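You operate a simulated robot arm through the tools that you are given. There is no shell and no other tool. Be economical: measure what you need, move in short steps, check, and stop when the job is done.

The job below is to be done with a simulated robot arm. You get a single attempt, and the scene is never put back.

JOB
Start the extract and bring its needle into the green.
Fine: isolator on and damper open first; use the speed dial; press the alarm button last, so that the red lamp is out.

It is judged by the outcome, as a careful person would: the job done as asked, and still so three seconds after it is handed in. It fails if anything else is knocked over, pushed out of place, dropped, spilled or broken.

ROBOT AND FRAMES
A 6-joint arm with a two-finger parallel gripper, fixed in place. Base frame: the origin is at the foot of the arm, x ahead of it, y to its left, z up; the work surface is at about z = 800. Units: mm, rad, N and s.
With the tool pointing down near the work surface it reaches from about 300 to 700 mm from the base axis. Its first joint turns from -2.897 to 2.897 rad. Payload 4.1 kg.
Tool frame: the origin (TCP) lies between the finger pads and is the grasp point; the fingertips stand 23 mm ahead of it; z points along the fingers, y is the line along which they close. Largest opening 94 mm; finger width 38, thickness 10; the body of the gripper, 54 by 96 mm, starts 39 mm behind the TCP.
Orientation is that of the tool frame in the base frame, as a unit quaternion [x, y, z, w]. With the fingers straight down and closing along the base's y, the tool's x points along the base's -x, its y along +y and its z along -z.

CONTROLS
- The arm moves only by the tool servo_tool. Its argument "deltas" is a list of rows, each an object of numbers (a shift or turn left out is 0, a gripper value left out holds the last): "tx", "ty", "tz": the shift along the tool's x, y, z in units of 20 mm (1.0 is 20 mm); "rx", "ry", "rz": the turn, a rotation vector about the tool's x, y, z in units of 4 degrees (1.0 is 4 degrees); "grip": the finger opening in m, from 0 to 0.094. In form: [{"tx": .., "ty": .., "tz": .., "rx": .., "ry": .., "rz": .., "grip": ..}, ...]. A call has 1 to 20 rows; each row shifts and turns the commanded pose from where the row before left it, along the tool's axes as they then stand. A call with a number of a shift or a turn outside -1 to 1 is refused whole. A row lasts 0.2 s, in which the tool goes at most 50 mm and 0.15 rad; a call with a longer step from one row to the next is refused whole, and so is a gripper value outside its range. A pose out of reach is approached as far as the arm can. The call stops where the force on the tool passes 40 N (or 10 N more than at its start, if that is more) or the arm is blocked; 0.2 s more then pass. The fingers move at their own pace (about 45 mm/s each) and stop on an object; they squeeze with about 37 N. The grip force told is the motor's: it shows also when the fingers shut on nothing. Time passes only in rows, and 0.2 s behind the last, so rows that do not move let the fingers close. It gives the time, the measured TCP pose, the force on the tool (base axes), the opening and the grip force at its end, in the units of the frame above (readings bear some noise), with the torque about the TCP (base axes, N m) and any sound that the robot's microphone picked up, and new pictures: "show" is both (left out), scene, wrist or none.
- Cameras (640 x 400 px; columns grow to the right, rows downward): "scene" is fixed at [49.7, 650.3, 1810.8]; the picture's right is [-0.74, -0.68, 0.00], its down [-0.45, 0.49, -0.75] and it looks along [0.51, -0.55, -0.66] (base axes); focal length 366 px, centre (320, 200). "wrist" rides on the gripper at [86, 16, -74] in the tool frame; the picture's right is [-0.18, 0.98, 0.00], its down [-0.58, -0.11, -0.81] and it looks along [-0.79, -0.15, 0.59] (tool axes); focal length 243 px, centre (320, 200). There is no depth. A picture from a camera that has moved, and an enlarged one, comes with that camera's place and axes in the base frame and with its lens.
- lift_body(by): slides the trunk up (or, below 0, down) by that many mm; the arm rides with it, the base frame stays. It gives what a move gives, with no picture.
- inspect(camera, box): a new picture of the part [left, top, right, bottom] of that camera's present view, enlarged. It takes no simulated time.
- hand_in(): hands the job in; it is judged then, once.

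Work in short steps. Places have to be worked out from the pictures, the camera data and where the tool is seen: move nearer, look again, correct. Check each grasp and each placing, and mend what went wrong. You have 120 turns and 200 pictures in all, those below and enlarged ones among them. Open the gripper and draw the arm clear of the work before you hand the job in, unless the task says otherwise; then end with one line.

The tools are called after "Emit:" by a JSON object that holds its "name" and its "arguments". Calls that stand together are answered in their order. servo_tool: Moves the arm, as the interface text tells. Its arguments: {"type":"object","properties":{"deltas":{"type":"array"},"show":{"type":"string","enum":["both","scene","wrist","none"]}},"required":["deltas"]} The other tools are called the same way: lift_body (by) slides the trunk up or down; inspect (camera, box) takes an enlarged picture of a part of a camera's view; hand_in () hands the job in.

At the start:

```text
t: 0.0
position: [333.0, 144.5, 1450.0]
ee_rot: [0.0, 1.0, 0.0, 0.0]
ft_force: [0.0, -0.1, 0.9]
moment: [-0.03, 0.0, 0.04]
grip_width: 93.8
finger_force: 0.0
trunk travel left (down, up): [-577.0, 13.0]
```

scene: 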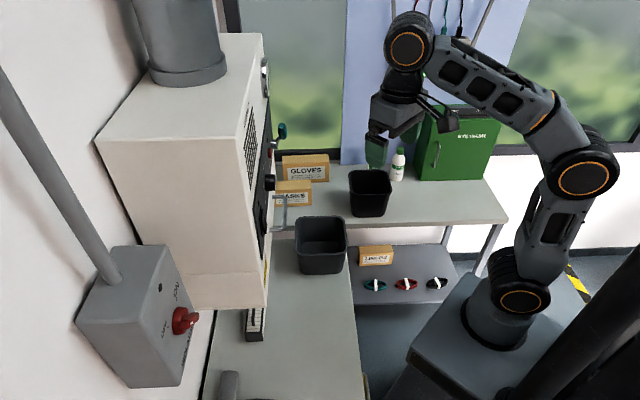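
wrist: 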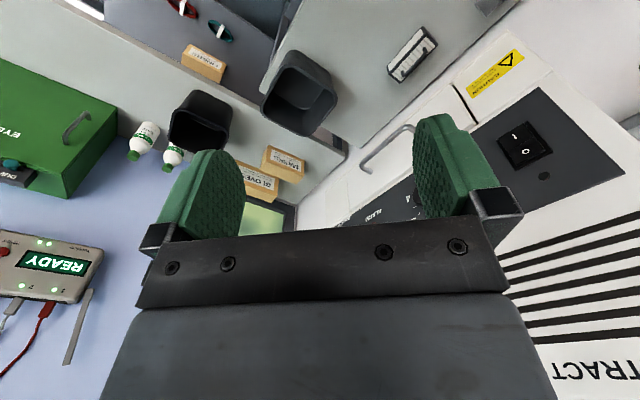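

I start by enlarging the views of the extract unit and the isolator box.

Emit:
{"name": "inspect", "arguments": {"camera": "scene", "box": [60, 220, 220, 400]}}

Emit:
{"name": "inspect", "arguments": {"camera": "scene", "box": [220, 40, 340, 240]}}

Emit:
{"name": "inspect", "arguments": {"camera": "wrist", "box": [320, 0, 640, 400]}}

```text
2.22 times, centred on (140, 310) of scene
camera zoom: at [49.7, 650.3, 1810.8], right [-0.74, -0.68, 0.0], down [-0.45, 0.49, -0.75], along [0.51, -0.55, -0.66], focal length 814 px, centre (720, -44)
```

zoom: 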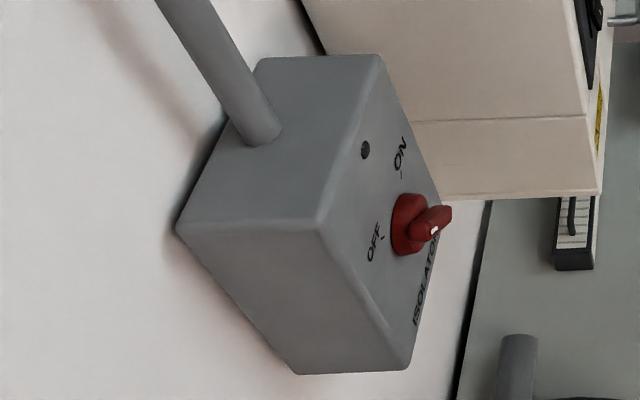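

```text
2.00 times, centred on (280, 140) of scene
camera zoom: at [49.7, 650.3, 1810.8], right [-0.74, -0.68, 0.0], down [-0.45, 0.49, -0.75], along [0.51, -0.55, -0.66], focal length 732 px, centre (400, 320)
```

zoom: 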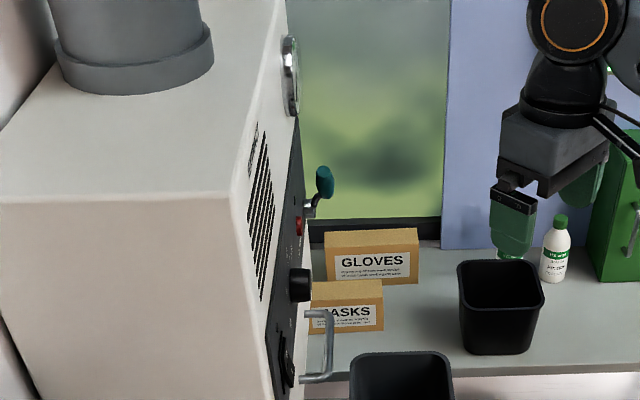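

```text
1.00 times, centred on (480, 200) of wrist (not enlarged: the box is as wide or as high as the picture)
camera zoom: at [246.3, 160.5, 1524.0], right [0.18, 0.98, 0.0], down [0.58, -0.11, 0.81], along [0.79, -0.15, -0.59], focal length 243 px, centre (160, 200)
```

zoom: 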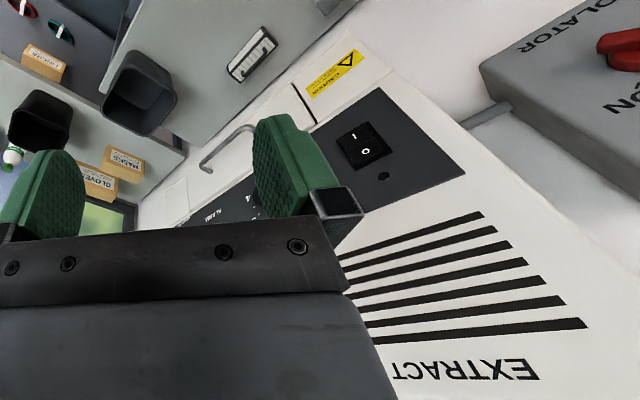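

The unit's front faces the arm (-x), with the rocker near (470, 357, 1315) and the isolator knob near (425, 572, 1278). I back off a little, pitch the tool up about 37° and slide left so the wrist camera faces the panel.

Emit:
{"name": "servo_tool", "arguments": {"deltas": [{"tx": 0.9, "ty": 0.7, "grip": 0.05}, {"tx": 0.9, "ty": 0.7}, {"tx": 0.9, "ty": 0.7}, {"ry": -1, "ty": 0.7}, {"ry": -1, "ty": 0.7}, {"ry": -1, "ty": 0.7}, {"ry": -1, "ty": 0.7}, {"ry": -1, "ty": 0.7}, {"ry": -1, "ty": 0.7}, {"ry": -1, "ty": 0.7}, {"ry": -1, "ty": 0.7}, {"ry": -1, "ty": 0.7}]}}

```text
t: 2.6
position: [278.5, 313.7, 1451.5]
ee_rot: [0.001, 0.951, 0.0, 0.31]
ft_force: [-0.4, 0.5, 0.3]
moment: [-0.01, -0.03, -0.01]
grip_width: 50.0
finger_force: 0.1
trunk travel left (down, up): [-577.0, 13.0]
camera wrist: at [164.4, 328.9, 1459.5], right [0.15, 0.98, 0.11], down [0.0, -0.11, 0.99], along [0.99, -0.15, -0.01], focal length 243 px, centre (320, 200)
```

scene: 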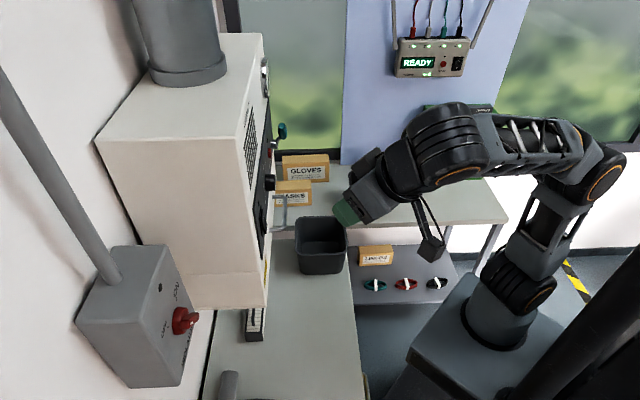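
wrist: 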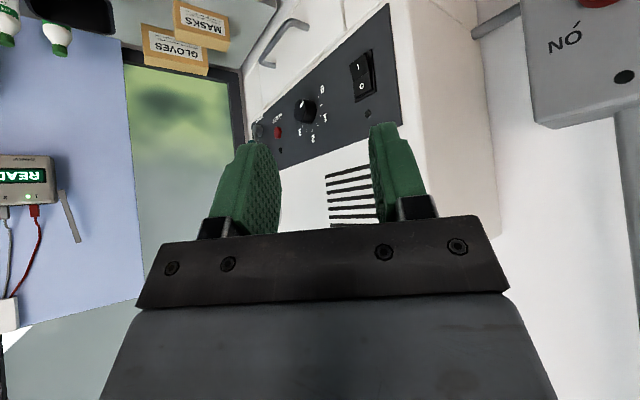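

The panel proves to be angled 45° (rocker (470,355,1312), dial (565,260,1303)), facing (-x,-y). I yaw the tool 45° and slide to the front of the panel.

Emit:
{"name": "servo_tool", "arguments": {"deltas": [{"rx": -0.58, "rz": -0.81, "ty": -0.9}, {"rx": -0.58, "rz": -0.81, "ty": -0.9}, {"rx": -0.58, "rz": -0.81, "ty": -0.9}, {"rx": -0.58, "rz": -0.81, "ty": -0.9}, {"rx": -0.58, "rz": -0.81, "ty": -0.9}, {"rx": -0.58, "rz": -0.81, "ty": -0.9}, {"rx": -0.58, "rz": -0.81, "ty": -0.9}, {"rx": -0.58, "rz": -0.81, "ty": -0.9}, {"rx": -0.58, "rz": -0.81, "ty": -0.9}, {"rx": -0.58, "rz": -0.81, "ty": -0.9}, {"rx": -0.58, "rz": -0.81, "ty": -0.9}]}}

```text
t: 5.0
position: [345.1, 132.1, 1447.7]
ee_rot: [-0.356, 0.882, 0.112, 0.287]
ft_force: [-0.4, 0.1, -0.1]
moment: [0.0, 0.02, -0.02]
grip_width: 49.9
finger_force: 0.0
trunk travel left (down, up): [-577.0, 13.0]
camera wrist: at [250.4, 64.6, 1457.7], right [-0.57, 0.81, 0.1], down [0.07, -0.08, 0.99], along [0.82, 0.58, -0.01], focal length 243 px, centre (320, 200)
```

scene: 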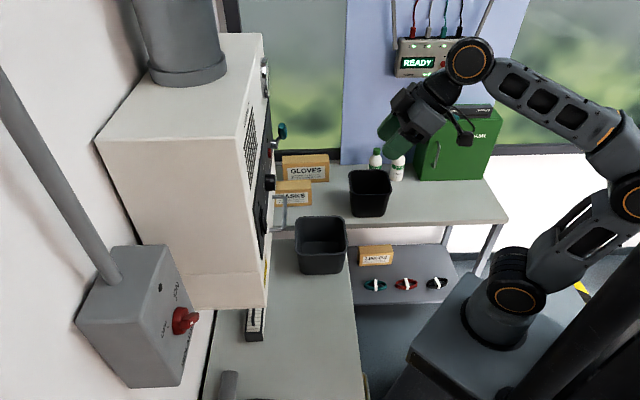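
wrist: 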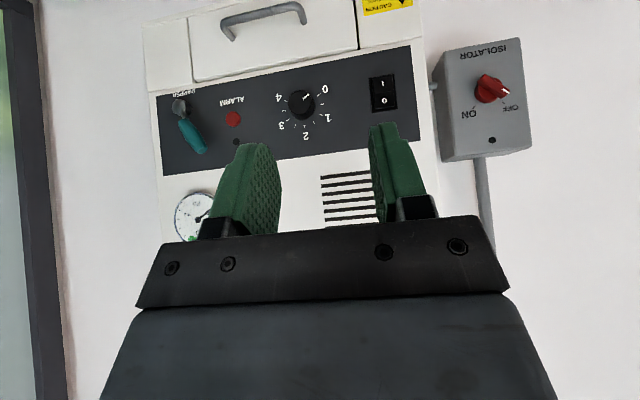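

Now the full panel is in view (upside down). Enlarging for details: dial, lever, isolator.

Emit:
{"name": "inspect", "arguments": {"camera": "wrist", "box": [140, 60, 300, 250]}}

Emit:
{"name": "inspect", "arguments": {"camera": "wrist", "box": [260, 30, 420, 140]}}

Emit:
{"name": "inspect", "arguments": {"camera": "wrist", "box": [420, 30, 560, 170]}}

```text
2.11 times, centred on (220, 155) of wrist
camera zoom: at [250.4, 64.6, 1457.7], right [-0.57, 0.81, 0.1], down [0.07, -0.08, 0.99], along [0.82, 0.58, -0.01], focal length 511 px, centre (530, 295)
```

zoom: 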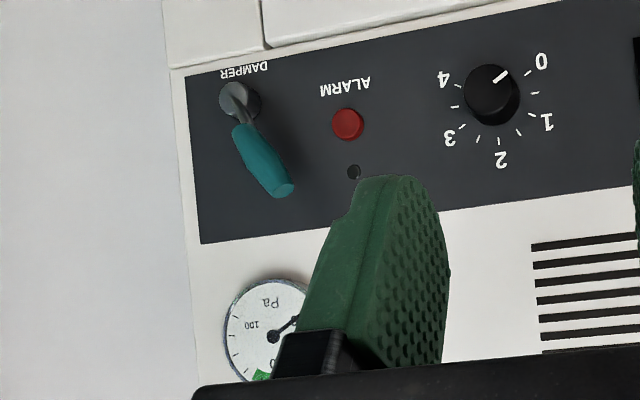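

```text
3.64 times, centred on (340, 85) of wrist
camera zoom: at [250.4, 64.6, 1457.7], right [-0.57, 0.81, 0.1], down [0.07, -0.08, 0.99], along [0.82, 0.58, -0.01], focal length 882 px, centre (247, 618)
```

zoom: 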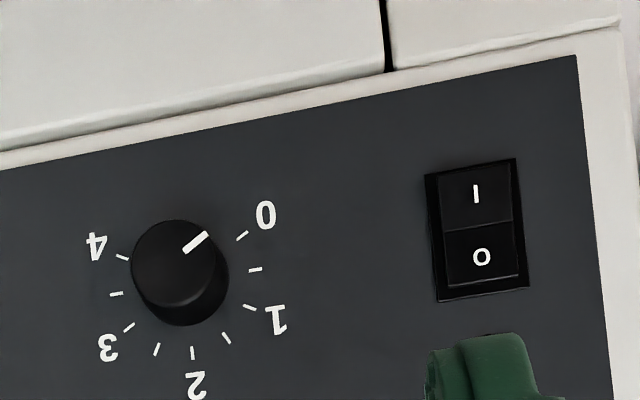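

```text
2.86 times, centred on (490, 100) of wrist
camera zoom: at [250.4, 64.6, 1457.7], right [-0.57, 0.81, 0.1], down [0.07, -0.08, 0.99], along [0.82, 0.58, -0.01], focal length 693 px, centre (-166, 486)
```

zoom: 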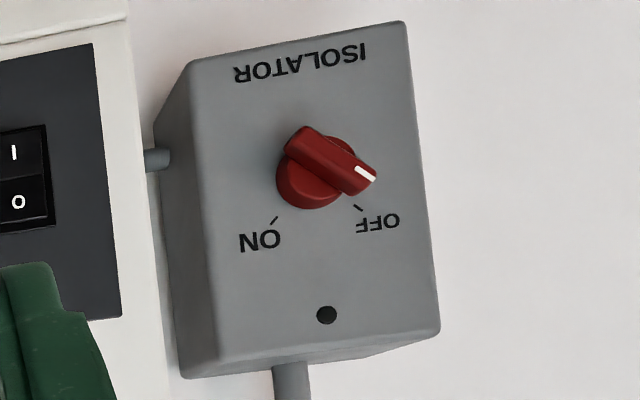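

The isolator knob sits at about (418, 573, 1288), pointing to OFF (upper left as seen from the front); ON is a 90° clockwise turn. I pitch the tool to horizontal while sliding left, staying short of the box.

Emit:
{"name": "servo_tool", "arguments": {"deltas": [{"ry": -0.9, "ty": 0.87, "tz": 0.2}, {"ry": -0.9, "ty": 0.87, "tz": 0.4}, {"ry": -0.9, "ty": 0.87, "tz": 0.6}, {"ry": -0.9, "ty": 0.87, "tz": 0.7}, {"ry": -0.9, "ty": 0.87, "tz": 0.7}, {"ry": -0.9, "ty": 0.87, "tz": 0.7}, {"ry": -0.9, "ty": 0.87, "tz": 0.7}, {"ry": -0.9, "ty": 0.87, "tz": 0.7}, {"ry": -0.9, "ty": 0.87, "tz": 0.7}, {"ry": -0.9, "ty": 0.87, "tz": 0.7}, {"ry": -0.9, "ty": 0.87, "tz": 0.7}, {"ry": -0.9, "ty": 0.87, "tz": 0.7}, {"ry": -0.9, "ty": 0.87, "tz": 0.7}, {"ry": -0.9, "ty": 0.87, "tz": 0.7}, {"ry": -0.9, "ty": 0.87, "tz": 0.7}]}}

```text
t: 8.2
position: [282.4, 436.3, 1365.5]
ee_rot: [-0.266, 0.655, 0.263, 0.656]
ft_force: [-0.1, 0.1, -0.4]
moment: [0.01, 0.01, 0.04]
grip_width: 50.1
finger_force: 0.1
trunk travel left (down, up): [-577.0, 13.0]
camera wrist: at [217.1, 394.9, 1277.5], right [-0.68, 0.71, 0.18], down [-0.51, -0.64, 0.58], along [0.53, 0.31, 0.79], focal length 243 px, centre (320, 200)
```

scene: 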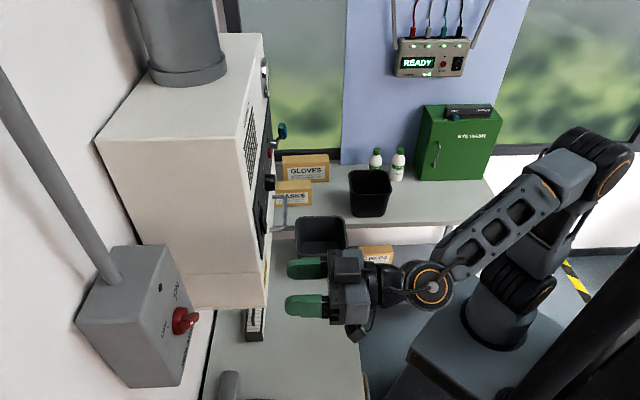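
wrist: 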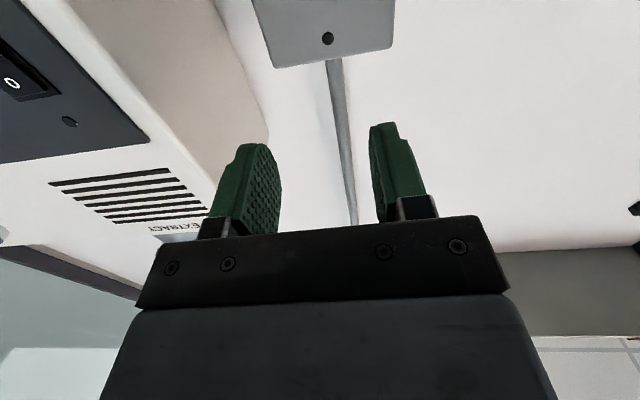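

Tool is horizontal at lateral alignment with the knob, 77 mm too high. I lower and roll -45° so the fingers straddle the bar in its OFF position.

Emit:
{"name": "servo_tool", "arguments": {"deltas": [{"tx": 0.77}, {"tx": 0.77}, {"tx": 0.77}, {"tx": 0.77}, {"tx": 0.77}, {"rz": -1}, {"rz": -1}, {"rz": -1}, {"rz": -1}, {"rz": -1}, {"rz": -1}, {"rz": -1}, {"rz": -1}, {"rz": -1}, {"rz": -1}, {"rz": -1}, {"rz": -0.25}, {}]}}

```text
t: 12.0
position: [283.6, 433.0, 1289.4]
ee_rot: [-0.497, 0.504, -0.009, 0.706]
ft_force: [0.3, -0.7, 0.6]
moment: [0.0, 0.0, -0.02]
grip_width: 50.1
finger_force: 0.1
trunk travel left (down, up): [-577.0, 13.0]
camera wrist: at [264.3, 345.3, 1216.1], right [-0.57, 0.59, -0.57], down [-0.81, -0.32, 0.49], along [0.11, 0.74, 0.66], focal length 243 px, centre (320, 200)
```

scene: 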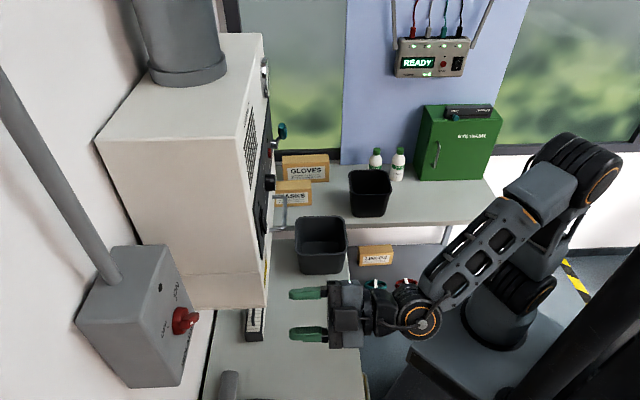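
wrist: 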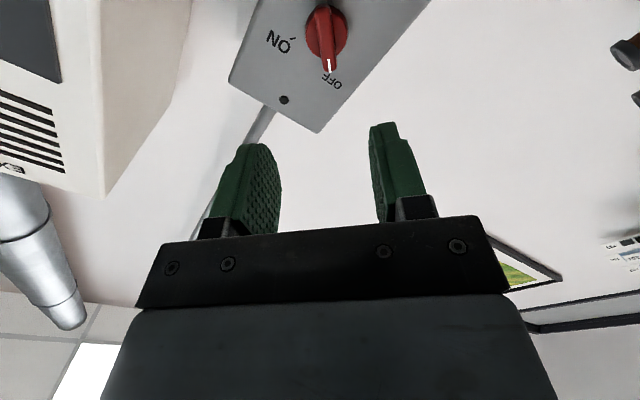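

The bar is neatly aligned with the finger planes. I correct by -10 mm in tool x, +3 mm in y, and advance 120 mm.

Emit:
{"name": "servo_tool", "arguments": {"deltas": [{"tx": -0.5, "ty": 0.15, "tz": 0.8, "grip": 0.06}, {"tz": 0.9}, {"tz": 0.9}, {"tz": 0.9}, {"tz": 0.9}, {"tz": 0.8}, {"tz": 0.8}, {}]}}

```text
t: 13.8
position: [363.8, 525.4, 1294.8]
ee_rot: [-0.497, 0.505, -0.008, 0.706]
ft_force: [0.7, 0.4, 0.5]
moment: [-0.01, -0.01, 0.01]
grip_width: 60.0
finger_force: 0.1
trunk travel left (down, up): [-577.0, 13.0]
camera wrist: at [344.6, 436.9, 1220.9], right [-0.57, 0.59, -0.57], down [-0.81, -0.32, 0.49], along [0.11, 0.74, 0.66], focal length 243 px, centre (320, 200)
```

scene: 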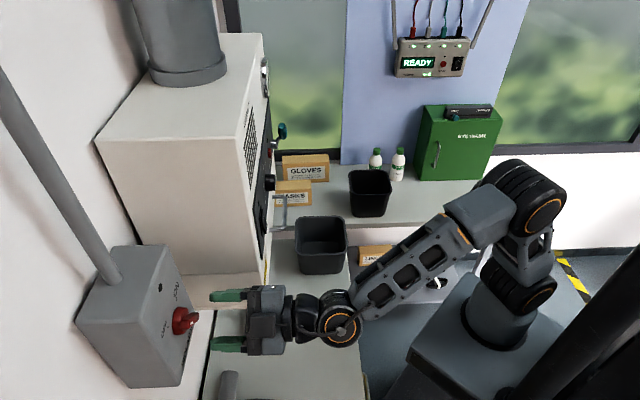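
wrist: 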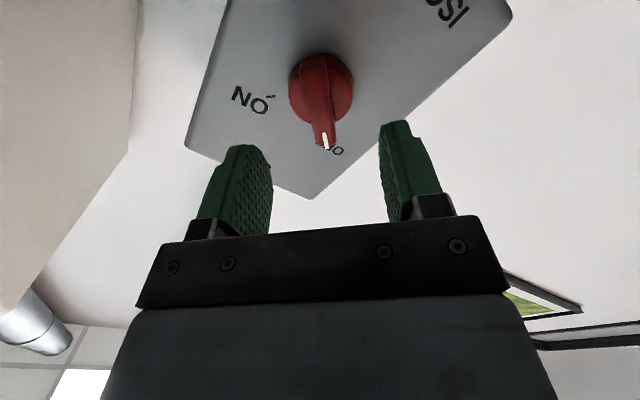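

The bar lies centred between the fingers, its disc about 97 mm ahead. I advance 58 mm with a 6 mm x correction, then look.

Emit:
{"name": "servo_tool", "arguments": {"deltas": [{"tx": -0.3, "tz": 0.7}, {"tz": 0.7}, {"tz": 0.7}, {"tz": 0.5}, {"tz": 0.3}, {}]}}

```text
t: 15.2
position: [400.0, 564.7, 1299.2]
ee_rot: [-0.497, 0.504, -0.009, 0.706]
ft_force: [-19.9, -27.0, -8.1]
moment: [-0.72, 0.19, 1.14]
grip_width: 61.0
finger_force: 1.7
trunk travel left (down, up): [-577.0, 13.0]
camera wrist: at [381.1, 475.6, 1224.9], right [-0.57, 0.59, -0.57], down [-0.81, -0.32, 0.49], along [0.11, 0.74, 0.66], focal length 243 px, centre (320, 200)
```

scene: 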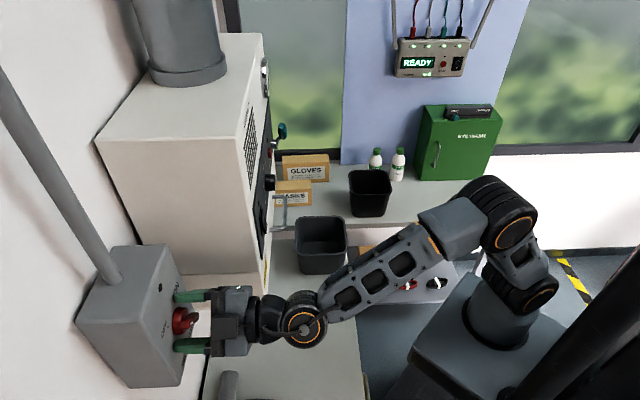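
wrist: 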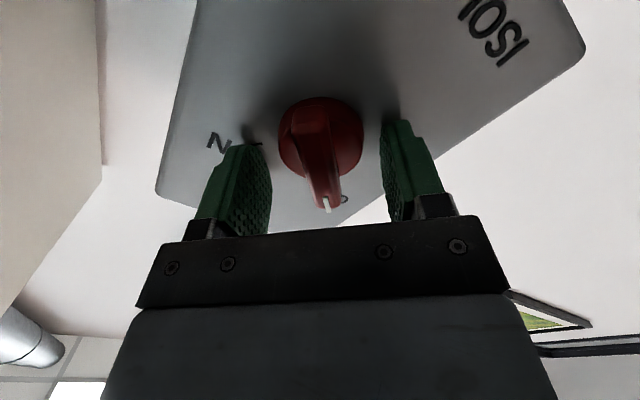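

The fingertips touched the box face (about 34 N), so I'm too deep. I back off 10 mm and look closely at the knob's profile.

Emit:
{"name": "servo_tool", "arguments": {"deltas": [{"tz": -0.5}, {}], "show": "none"}}

Emit:
{"name": "inspect", "arguments": {"camera": "scene", "box": [150, 270, 230, 370]}}

Emit:
{"name": "inspect", "arguments": {"camera": "wrist", "box": [220, 70, 420, 230]}}

```text
t: 15.8
position: [397.6, 559.5, 1297.4]
ee_rot: [-0.497, 0.504, -0.009, 0.706]
ft_force: [1.0, -0.6, -0.4]
moment: [-0.02, -0.04, 0.0]
grip_width: 60.2
finger_force: 0.1
trunk travel left (down, up): [-577.0, 13.0]
```

```text
4.00 times, centred on (190, 320) of scene
camera zoom: at [49.7, 650.3, 1810.8], right [-0.74, -0.68, 0.0], down [-0.45, 0.49, -0.75], along [0.51, -0.55, -0.66], focal length 1464 px, centre (840, -280)
```

zoom: 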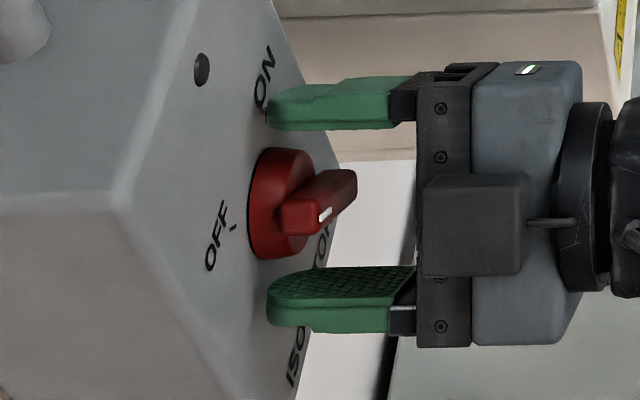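

```text
2.50 times, centred on (320, 150) of wrist
camera zoom: at [377.8, 471.9, 1224.6], right [-0.57, 0.59, -0.57], down [-0.81, -0.32, 0.49], along [0.11, 0.74, 0.66], focal length 606 px, centre (320, 325)
```

zoom: 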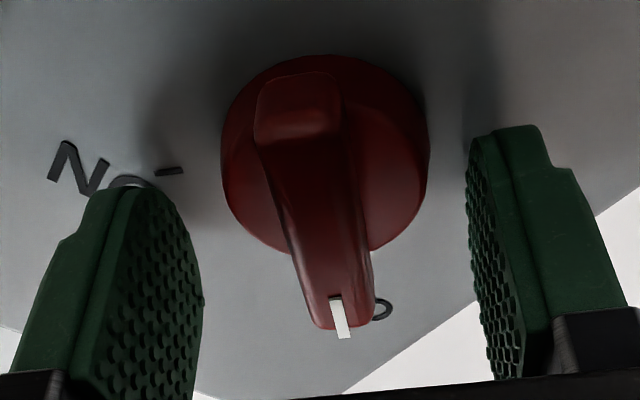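

The bar stands on an ~18 mm disc; I retreat 16 mm so the tips clear the disc, and close on the bar.

Emit:
{"name": "servo_tool", "arguments": {"deltas": [{"tz": -0.8}, {"grip": 0.0}, {}, {}, {}, {}]}}

Emit:
{"name": "inspect", "arguments": {"camera": "scene", "box": [150, 270, 230, 370]}}

```text
t: 17.2
position: [385.1, 549.6, 1296.7]
ee_rot: [-0.498, 0.504, -0.009, 0.706]
ft_force: [-6.0, -0.7, -8.1]
moment: [0.23, 0.3, 0.45]
grip_width: 14.0
finger_force: 45.3
trunk travel left (down, up): [-577.0, 13.0]
camera wrist: at [364.8, 461.5, 1223.6], right [-0.57, 0.59, -0.57], down [-0.81, -0.32, 0.49], along [0.11, 0.74, 0.66], focal length 243 px, centre (320, 200)
```

scene: 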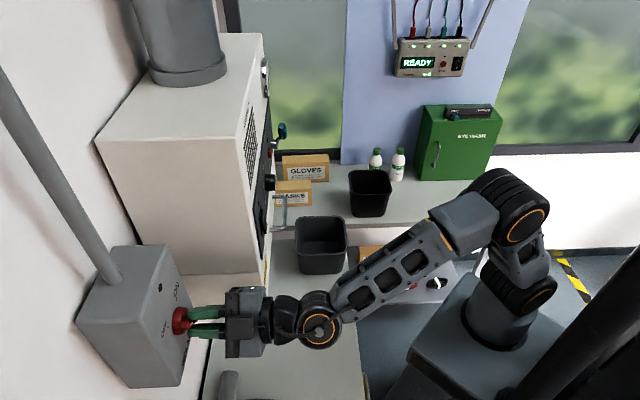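
wrist: 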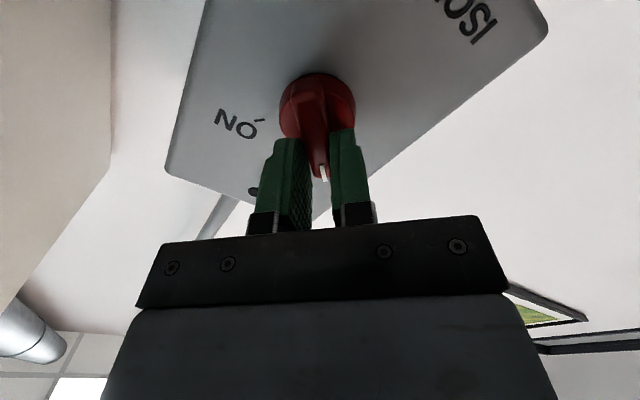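

```text
4.00 times, centred on (190, 320) of scene
camera zoom: at [49.7, 650.3, 1810.8], right [-0.74, -0.68, 0.0], down [-0.45, 0.49, -0.75], along [0.51, -0.55, -0.66], focal length 1464 px, centre (840, -280)
```

zoom: 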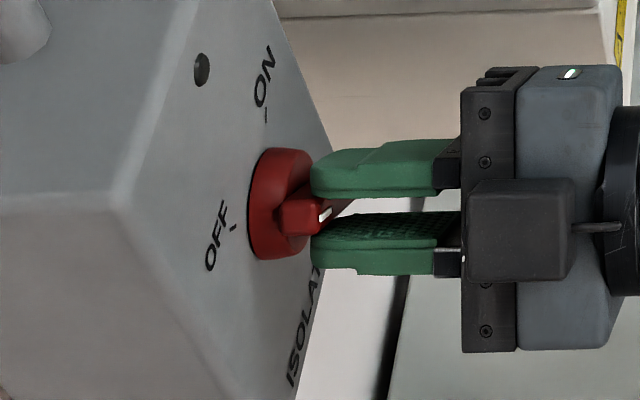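

The grip is good (14 mm bar), but the wrist view suggests the knob's axis is about 10 mm along +x from the TCP. I release, recentre, and regrip before turning.

Emit:
{"name": "servo_tool", "arguments": {"deltas": [{"grip": 0.035}, {}, {"tx": 0.5, "ty": 0.15}, {"grip": 0.0}, {}, {}, {}]}}

Emit:
{"name": "inspect", "arguments": {"camera": "wrist", "box": [220, 50, 420, 210]}}

```text
t: 18.8
position: [389.2, 544.8, 1288.4]
ee_rot: [-0.497, 0.504, -0.008, 0.707]
ft_force: [1.7, 0.2, 2.0]
moment: [0.16, 0.16, 0.17]
grip_width: 13.8
finger_force: 45.0
trunk travel left (down, up): [-577.0, 13.0]
camera wrist: at [369.2, 456.2, 1216.1], right [-0.57, 0.59, -0.57], down [-0.81, -0.32, 0.49], along [0.11, 0.74, 0.66], focal length 243 px, centre (320, 200)
```

scene: 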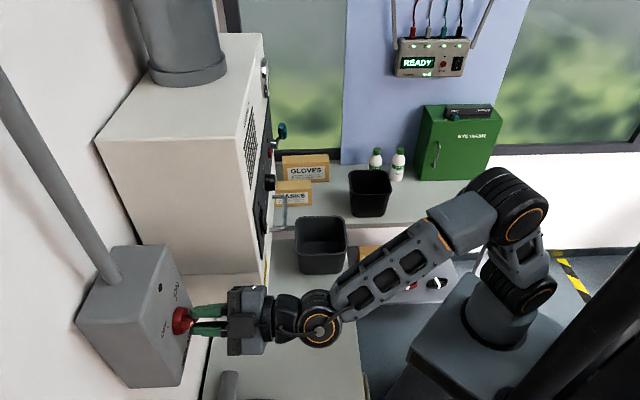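
wrist: 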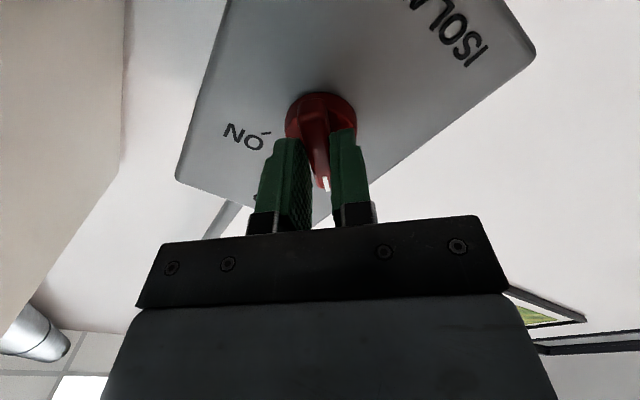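

```text
2.50 times, centred on (320, 130) of wrist
camera zoom: at [369.2, 456.2, 1216.1], right [-0.57, 0.59, -0.57], down [-0.81, -0.32, 0.49], along [0.11, 0.74, 0.66], focal length 606 px, centre (320, 375)
```

zoom: 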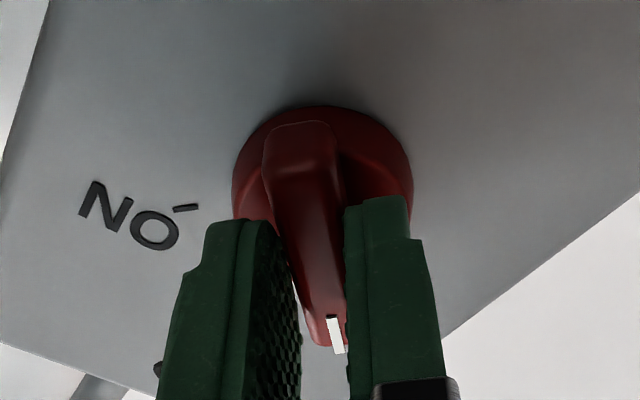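

Lateral forces are near zero. I turn +40° and check force.

Emit:
{"name": "servo_tool", "arguments": {"deltas": [{"rz": 0.8}, {"rz": 0.8}, {"rz": 0.8}, {"rz": 0.8}, {"rz": 0.8}, {"rz": 0.8}, {"rz": 0.8}, {"rz": 0.8}, {"rz": 0.8}, {"rz": 0.8}, {"rz": 0.8}, {"rz": 0.8}]}}

```text
t: 21.4
position: [388.8, 544.5, 1289.6]
ee_rot: [-0.302, 0.64, 0.225, 0.67]
ft_force: [3.5, 3.9, 9.9]
moment: [-0.79, 0.8, 0.13]
grip_width: 13.7
finger_force: 45.1
trunk travel left (down, up): [-577.0, 13.0]
camera wrist: at [330.1, 496.7, 1200.4], right [-0.69, 0.72, 0.07], down [-0.55, -0.59, 0.59], along [0.46, 0.37, 0.8], focal length 243 px, centre (320, 200)
```

scene: 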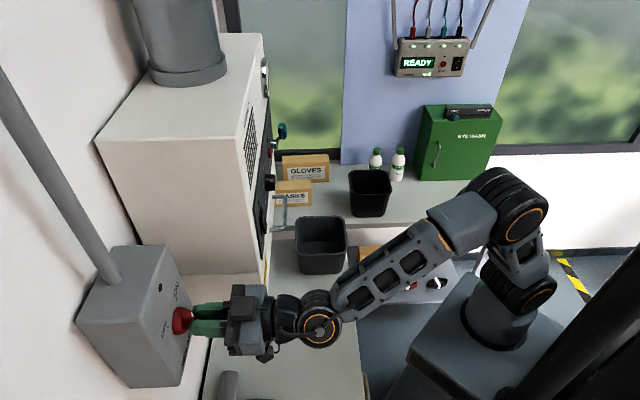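
wrist: 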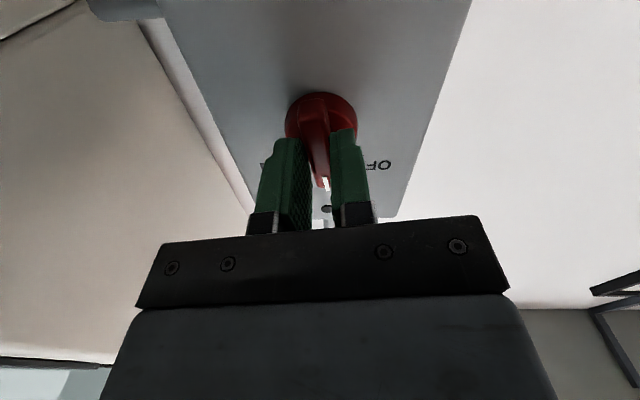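

Turning well (about 38° so far, knob follows). I continue through the rest of the 90°.

Emit:
{"name": "servo_tool", "arguments": {"deltas": [{"rz": 0.8}, {"rz": 0.8}, {"rz": 0.8}, {"rz": 0.8}, {"rz": 0.8}, {"rz": 0.8}, {"rz": 0.8}, {"rz": 0.8}, {"rz": 0.8}, {"rz": 0.8}, {"rz": 0.8}, {"rz": 0.8}, {"rz": 0.8}, {"rz": 0.8}, {"rz": 0.8}, {"rz": 0.8}, {"rz": 0.8}]}}

```text
t: 23.9
position: [389.9, 545.2, 1290.0]
ee_rot: [-0.084, 0.711, 0.412, 0.563]
ft_force: [0.2, -24.9, -3.9]
moment: [0.09, -0.1, -0.36]
grip_width: 14.0
finger_force: 44.9
out of reach, approached as far as the arm can: row 11, 12
trunk travel left (down, up): [-577.0, 13.0]
stopped in row 12: the force on the tool passed its limit at 49 N (the readings are from after the stop); the commanded pose is now the measured one
camera wrist: at [293.1, 534.8, 1223.2], right [-0.51, 0.57, 0.64], down [-0.32, -0.82, 0.47], along [0.8, 0.03, 0.6], focal length 243 px, centre (320, 200)
```

scene: 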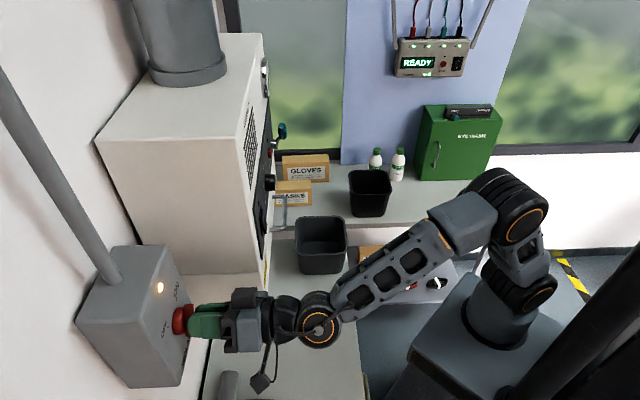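
wrist: 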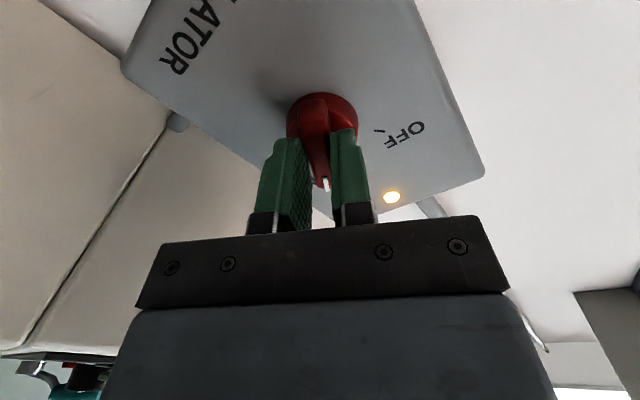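

The isolator lamp is lit, but the arm reached a limit about 15° short. I release and inspect where the pointer stands.

Emit:
{"name": "servo_tool", "arguments": {"deltas": [{"grip": 0.05}, {}, {}, {"tz": -0.8}, {"tz": -0.9}, {"tz": -0.9}, {"tz": -0.9}, {}]}}

Emit:
{"name": "inspect", "arguments": {"camera": "scene", "box": [150, 270, 230, 370]}}

Emit:
{"name": "inspect", "arguments": {"camera": "wrist", "box": [220, 0, 420, 160]}}

```text
t: 25.7
position: [333.5, 504.8, 1288.6]
ee_rot: [-0.088, 0.712, 0.411, 0.563]
ft_force: [-0.5, 1.1, 0.1]
moment: [-0.01, 0.02, 0.03]
grip_width: 49.8
finger_force: 0.0
trunk travel left (down, up): [-577.0, 13.0]
camera wrist: at [239.0, 493.2, 1223.8], right [-0.51, 0.58, 0.64], down [-0.32, -0.82, 0.48], along [0.8, 0.04, 0.6], focal length 243 px, centre (320, 200)
```

scene: 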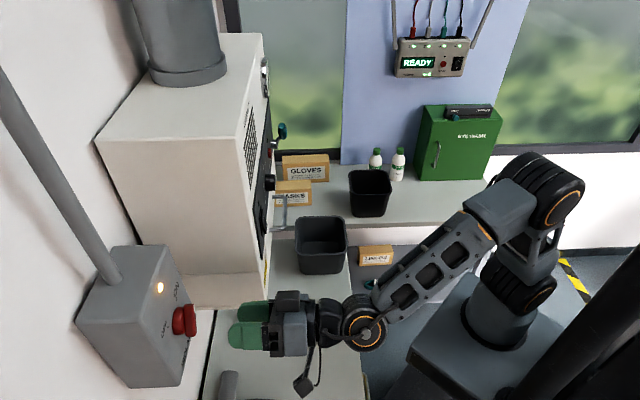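
wrist: 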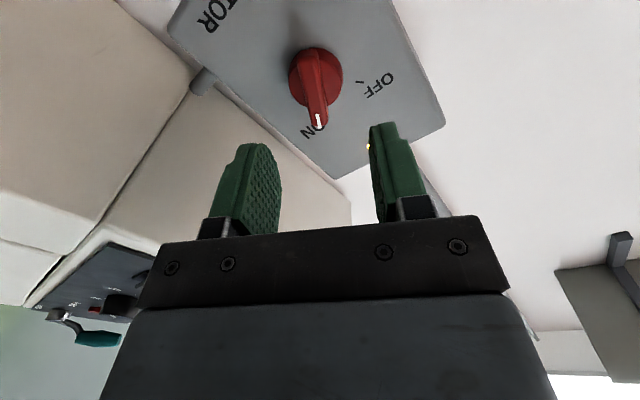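

```text
4.00 times, centred on (190, 320) of scene
camera zoom: at [49.7, 650.3, 1810.8], right [-0.74, -0.68, 0.0], down [-0.45, 0.49, -0.75], along [0.51, -0.55, -0.66], focal length 1464 px, centre (840, -280)
```

zoom: 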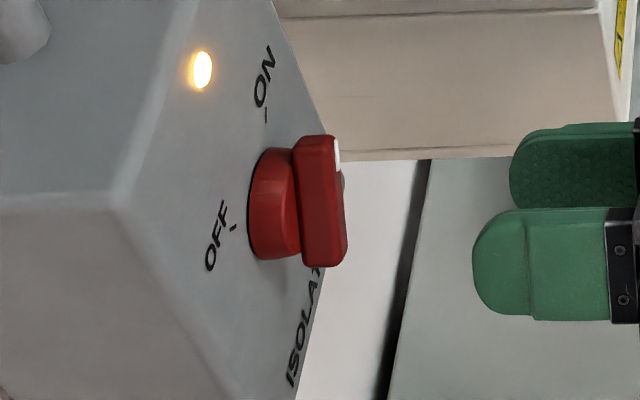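

```text
2.50 times, centred on (320, 80) of wrist
camera zoom: at [239.0, 493.2, 1223.8], right [-0.51, 0.58, 0.64], down [-0.32, -0.82, 0.48], along [0.8, 0.04, 0.6], focal length 606 px, centre (320, 500)
```

zoom: 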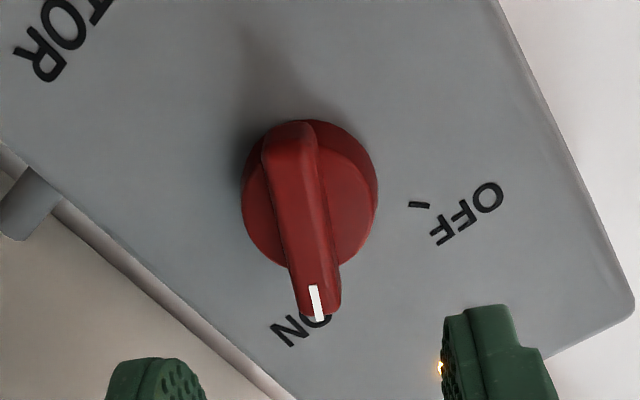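

The bar sits roughly 12° short of the ON tick though the lamp is lit. I'll nudge it fully home: offset the fingers toward the pointer end, go in with the fingers open and push sideways.

Emit:
{"name": "servo_tool", "arguments": {"deltas": [{"tx": -0.8}, {"tx": -0.8}, {"tz": 0.9}, {"tz": 0.9}, {"tz": 0.8}, {"tz": 0.6}, {}]}}

```text
t: 27.3
position: [392.1, 537.5, 1315.8]
ee_rot: [-0.087, 0.711, 0.412, 0.563]
ft_force: [0.5, 0.0, 0.0]
moment: [-0.01, -0.01, 0.02]
grip_width: 50.1
finger_force: 0.1
trunk travel left (down, up): [-577.0, 13.0]
camera wrist: at [298.3, 525.2, 1249.3], right [-0.51, 0.57, 0.64], down [-0.32, -0.82, 0.48], along [0.8, 0.04, 0.6], focal length 243 px, centre (320, 200)
```

scene: 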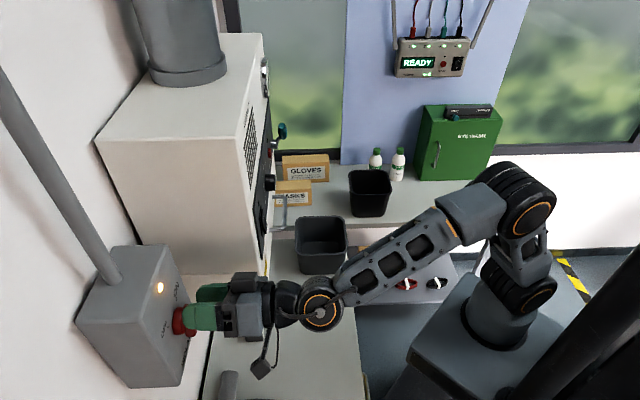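
wrist: 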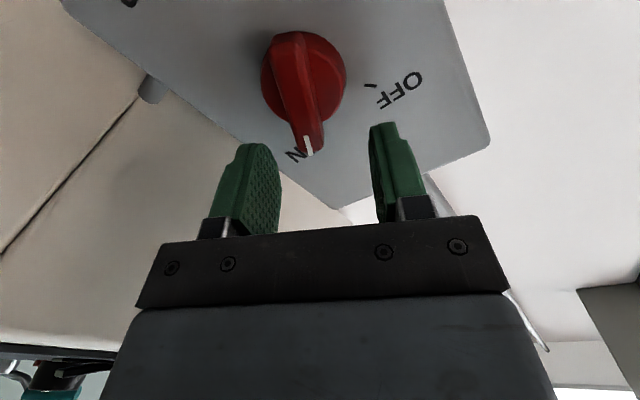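

Fingers straddle the pointer end. I push toward -y in small steps.

Emit:
{"name": "servo_tool", "arguments": {"deltas": [{"ty": -0.4}, {"ty": -0.4}, {"ty": -0.3}, {"ty": -0.15}, {"ty": -0.15}, {}], "show": "wrist"}}

```text
t: 28.7
position: [405.4, 527.4, 1310.7]
ee_rot: [-0.087, 0.713, 0.408, 0.563]
ft_force: [-0.3, -0.2, -0.1]
moment: [0.0, 0.02, -0.02]
grip_width: 50.0
finger_force: 0.1
out of reach, approached as far as the arm can: row 3, 5
trunk travel left (down, up): [-577.0, 13.0]
camera wrist: at [309.0, 515.8, 1245.0], right [-0.51, 0.58, 0.64], down [-0.32, -0.82, 0.48], along [0.8, 0.04, 0.6], focal length 243 px, centre (320, 200)
```

wrist: 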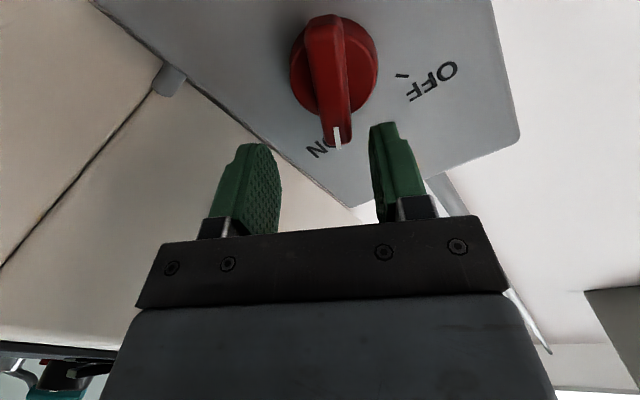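

The arm is at a joint limit at this roll; I unroll a bit (-12°) and continue pushing.

Emit:
{"name": "servo_tool", "arguments": {"deltas": [{"rz": -1}, {"rz": -1}, {"rz": -1}, {"ty": -0.3}, {"ty": -0.2}, {"ty": -0.2}, {}], "show": "wrist"}}

```text
t: 30.3
position: [410.6, 519.4, 1309.8]
ee_rot: [-0.162, 0.696, 0.352, 0.604]
ft_force: [-6.8, 17.0, 14.2]
moment: [0.61, 0.26, 0.34]
grip_width: 58.9
finger_force: 10.3
trunk travel left (down, up): [-577.0, 13.0]
camera wrist: at [326.3, 496.3, 1232.8], right [-0.6, 0.65, 0.47], down [-0.39, -0.75, 0.54], along [0.7, 0.14, 0.7], focal length 243 px, centre (320, 200)
```

wrist: 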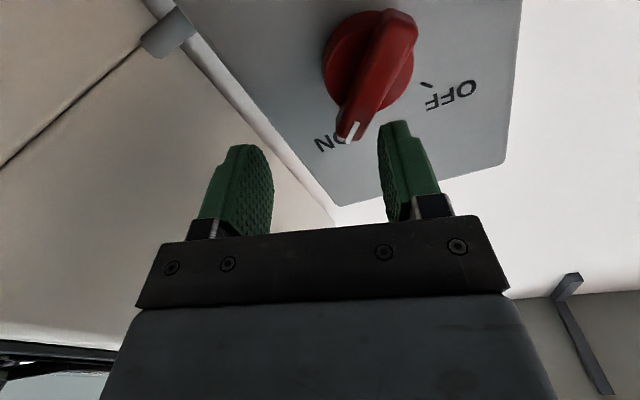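

Force rose to ~23 N against the stop; the pointer now aims at ON. I withdraw.

Emit:
{"name": "servo_tool", "arguments": {"deltas": [{"ty": 0.5}, {"ty": 0.5}, {"tz": -0.9}, {"tz": -0.9}, {"tz": -0.9}, {"tz": -0.9}, {"tz": -0.9}, {"tz": -0.9}, {}]}}

Emit:
{"name": "inspect", "arguments": {"camera": "scene", "box": [150, 270, 230, 370]}}

Emit:
{"name": "inspect", "arguments": {"camera": "wrist", "box": [240, 0, 440, 160]}}

```text
t: 32.3
position: [320.9, 455.4, 1315.9]
ee_rot: [-0.161, 0.698, 0.351, 0.603]
ft_force: [0.1, 0.3, 0.5]
moment: [0.0, -0.02, 0.02]
grip_width: 50.1
finger_force: 0.1
trunk travel left (down, up): [-577.0, 13.0]
camera wrist: at [237.1, 432.9, 1238.2], right [-0.6, 0.65, 0.47], down [-0.39, -0.74, 0.54], along [0.7, 0.14, 0.7], focal length 243 px, centre (320, 200)
```

scene: 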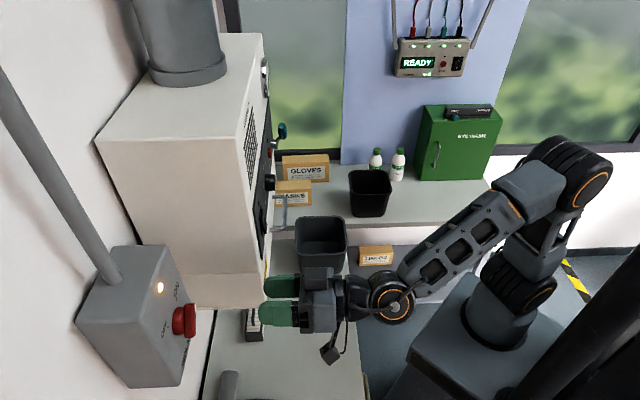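
wrist: 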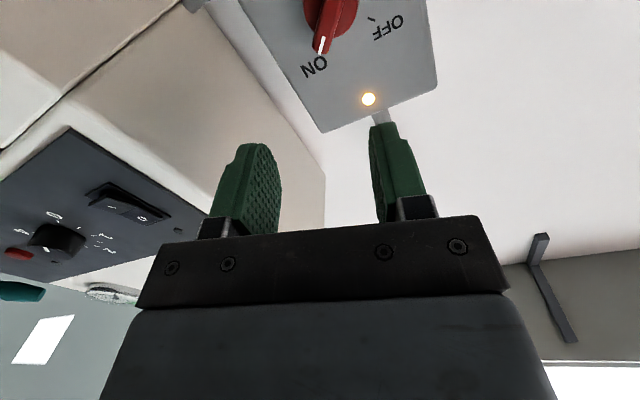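

```text
4.00 times, centred on (190, 320) of scene
camera zoom: at [49.7, 650.3, 1810.8], right [-0.74, -0.68, 0.0], down [-0.45, 0.49, -0.75], along [0.51, -0.55, -0.66], focal length 1464 px, centre (840, -280)
```

zoom: 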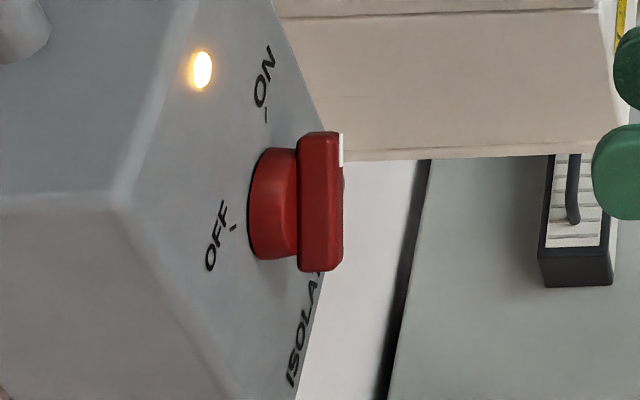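

```text
2.50 times, centred on (340, 80) of wrist
camera zoom: at [237.1, 432.9, 1238.2], right [-0.6, 0.65, 0.47], down [-0.39, -0.74, 0.54], along [0.7, 0.14, 0.7], focal length 606 px, centre (270, 500)
```

zoom: 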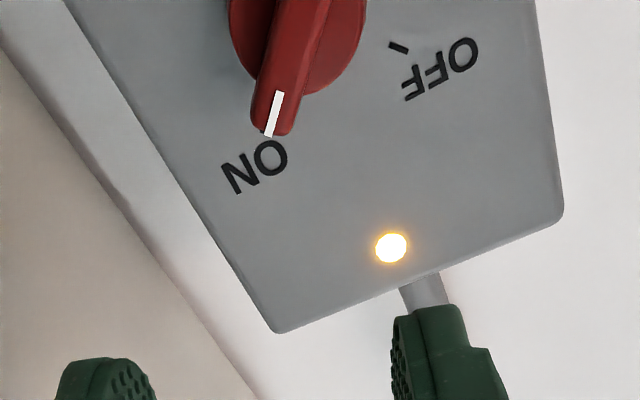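

Isolator is cleanly ON. Next the damper lever (tip near (650,141,1355), pivot near (671,121,1289)). I back off, unroll, pitch down to level the camera, and move right to view it close up.

Emit:
{"name": "servo_tool", "arguments": {"deltas": [{"rz": -0.86, "tz": -0.9}, {"rz": -0.86, "tz": -0.9}, {"rz": -0.86, "tz": -0.9}, {"rz": -0.86, "tz": -0.9}, {"rz": -0.86, "tz": -0.9}, {"ry": 1, "ty": -1}, {"ry": 1, "ty": -1}, {"ry": 1, "ty": -1}, {"ry": 1, "ty": -1}, {"ry": 1, "ty": -1}, {"ry": 1, "ty": -1}, {"ry": 1, "ty": -1}, {"ry": 1, "ty": -1}, {"ry": 1, "ty": -1}, {"ry": 1, "ty": -1}, {"ry": 1, "ty": -1}, {"ry": 1, "ty": -1}, {"ry": 1, "ty": -1}], "show": "scene"}}

```text
t: 36.1
position: [434.9, 206.6, 1317.6]
ee_rot: [-0.35, 0.883, 0.116, 0.289]
ft_force: [-1.2, -0.4, 0.4]
moment: [-0.01, -0.03, -0.02]
grip_width: 50.0
finger_force: 0.1
trunk travel left (down, up): [-577.0, 13.0]
```

scene: 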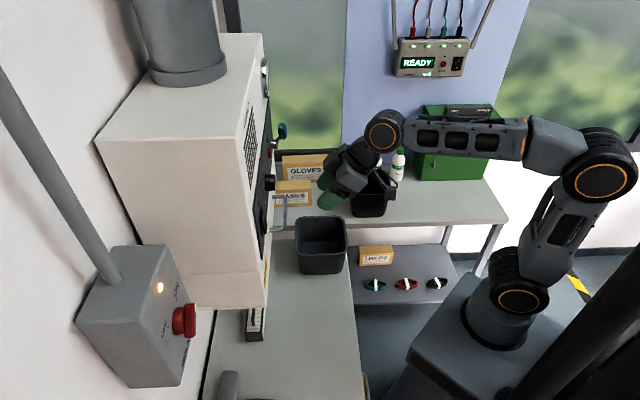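

I raise ~80 mm and go ~205 mm further right.

Emit:
{"name": "servo_tool", "arguments": {"deltas": [{"tz": -0.3, "tx": -0.5}, {"tz": -0.3, "tx": -0.5}, {"tz": -0.3, "tx": -0.5}, {"tz": -0.2, "tx": -0.3, "ty": -1}, {"tz": -0.2, "tx": -0.3, "ty": -1}, {"tz": -0.2, "tx": -0.3, "ty": -1}, {"tz": -0.2, "tx": -0.3, "ty": -1}, {"tz": -0.2, "tx": -0.3, "ty": -1}, {"tz": -0.2, "tx": -0.3, "ty": -1}, {"tz": -0.2, "tx": -0.3, "ty": -1}, {"ty": -1}, {"ty": -1}, {"ty": -1}, {}]}}

Emit:
{"name": "inspect", "arguments": {"camera": "wrist", "box": [160, 40, 480, 240]}}

```text
t: 39.1
position: [595.2, 82.7, 1399.4]
ee_rot: [-0.35, 0.883, 0.116, 0.291]
ft_force: [-1.0, 1.0, -0.2]
moment: [-0.01, 0.02, 0.01]
grip_width: 50.1
finger_force: 0.0
trunk travel left (down, up): [-577.0, 13.0]
camera wrist: at [499.6, 15.6, 1406.8], right [-0.57, 0.82, 0.11], down [0.07, -0.09, 0.99], along [0.82, 0.57, 0.0], focal length 243 px, centre (320, 200)
```

scene: 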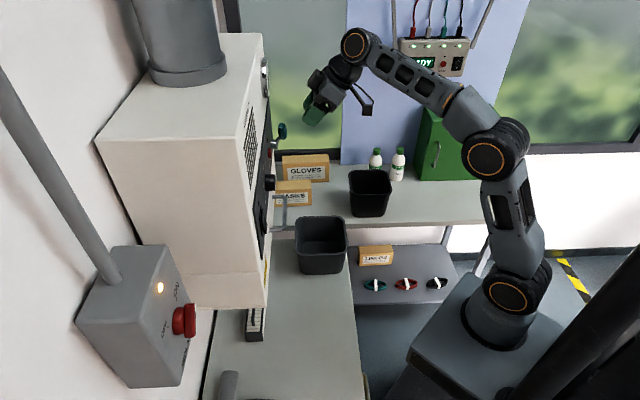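
wrist: 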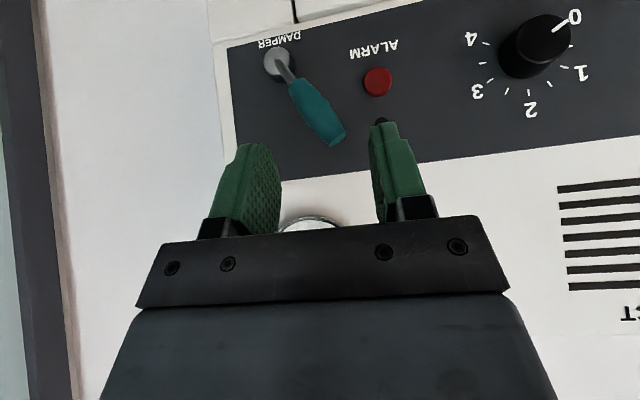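

```text
2.00 times, centred on (320, 140) of wrist
camera zoom: at [499.6, 15.6, 1406.8], right [-0.57, 0.82, 0.11], down [0.07, -0.09, 0.99], along [0.82, 0.57, 0.0], focal length 485 px, centre (320, 320)
```

zoom: 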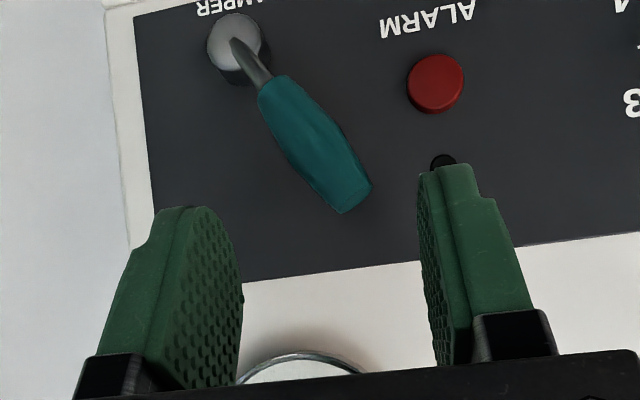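

I look for any open/shut markings around the lever and on the duct.

Emit:
{"name": "inspect", "arguments": {"camera": "wrist", "box": [200, 0, 420, 140]}}

Emit:
{"name": "inspect", "arguments": {"camera": "scene", "box": [90, 0, 330, 150]}}

Emit:
{"name": "inspect", "arguments": {"camera": "scene", "box": [245, 90, 305, 150]}}

```text
2.86 times, centred on (310, 70) of wrist
camera zoom: at [499.6, 15.6, 1406.8], right [-0.57, 0.82, 0.11], down [0.07, -0.09, 0.99], along [0.82, 0.57, 0.0], focal length 693 px, centre (349, 571)
```

zoom: 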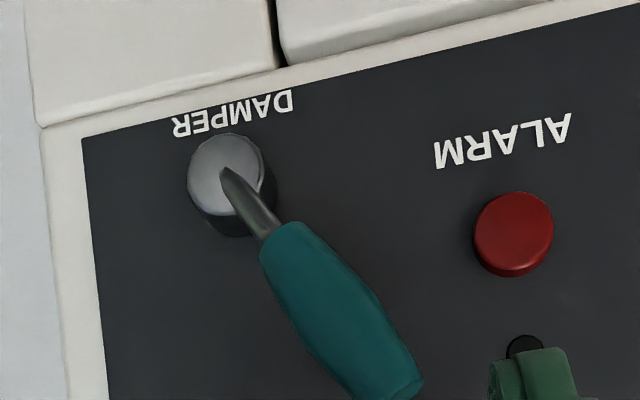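

```text
2.67 times, centred on (210, 75) of scene
camera zoom: at [49.7, 650.3, 1810.8], right [-0.74, -0.68, 0.0], down [-0.45, 0.49, -0.75], along [0.51, -0.55, -0.66], focal length 976 px, centre (613, 533)
```

zoom: 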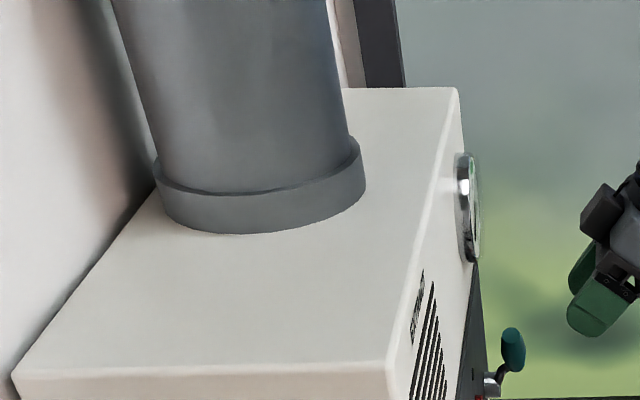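

```text
6.67 times, centred on (275, 120) of scene
camera zoom: at [49.7, 650.3, 1810.8], right [-0.74, -0.68, 0.0], down [-0.45, 0.49, -0.75], along [0.51, -0.55, -0.66], focal length 2441 px, centre (620, 733)
```

zoom: 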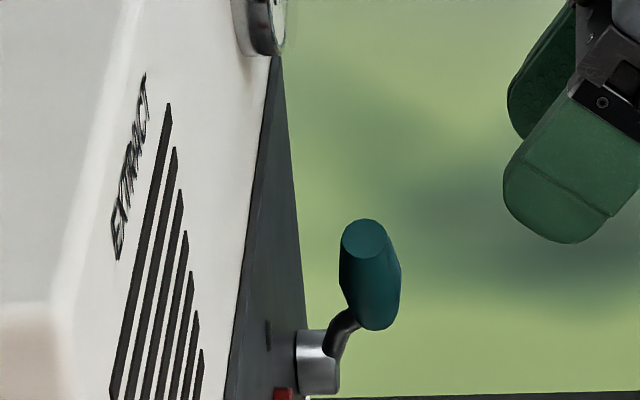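

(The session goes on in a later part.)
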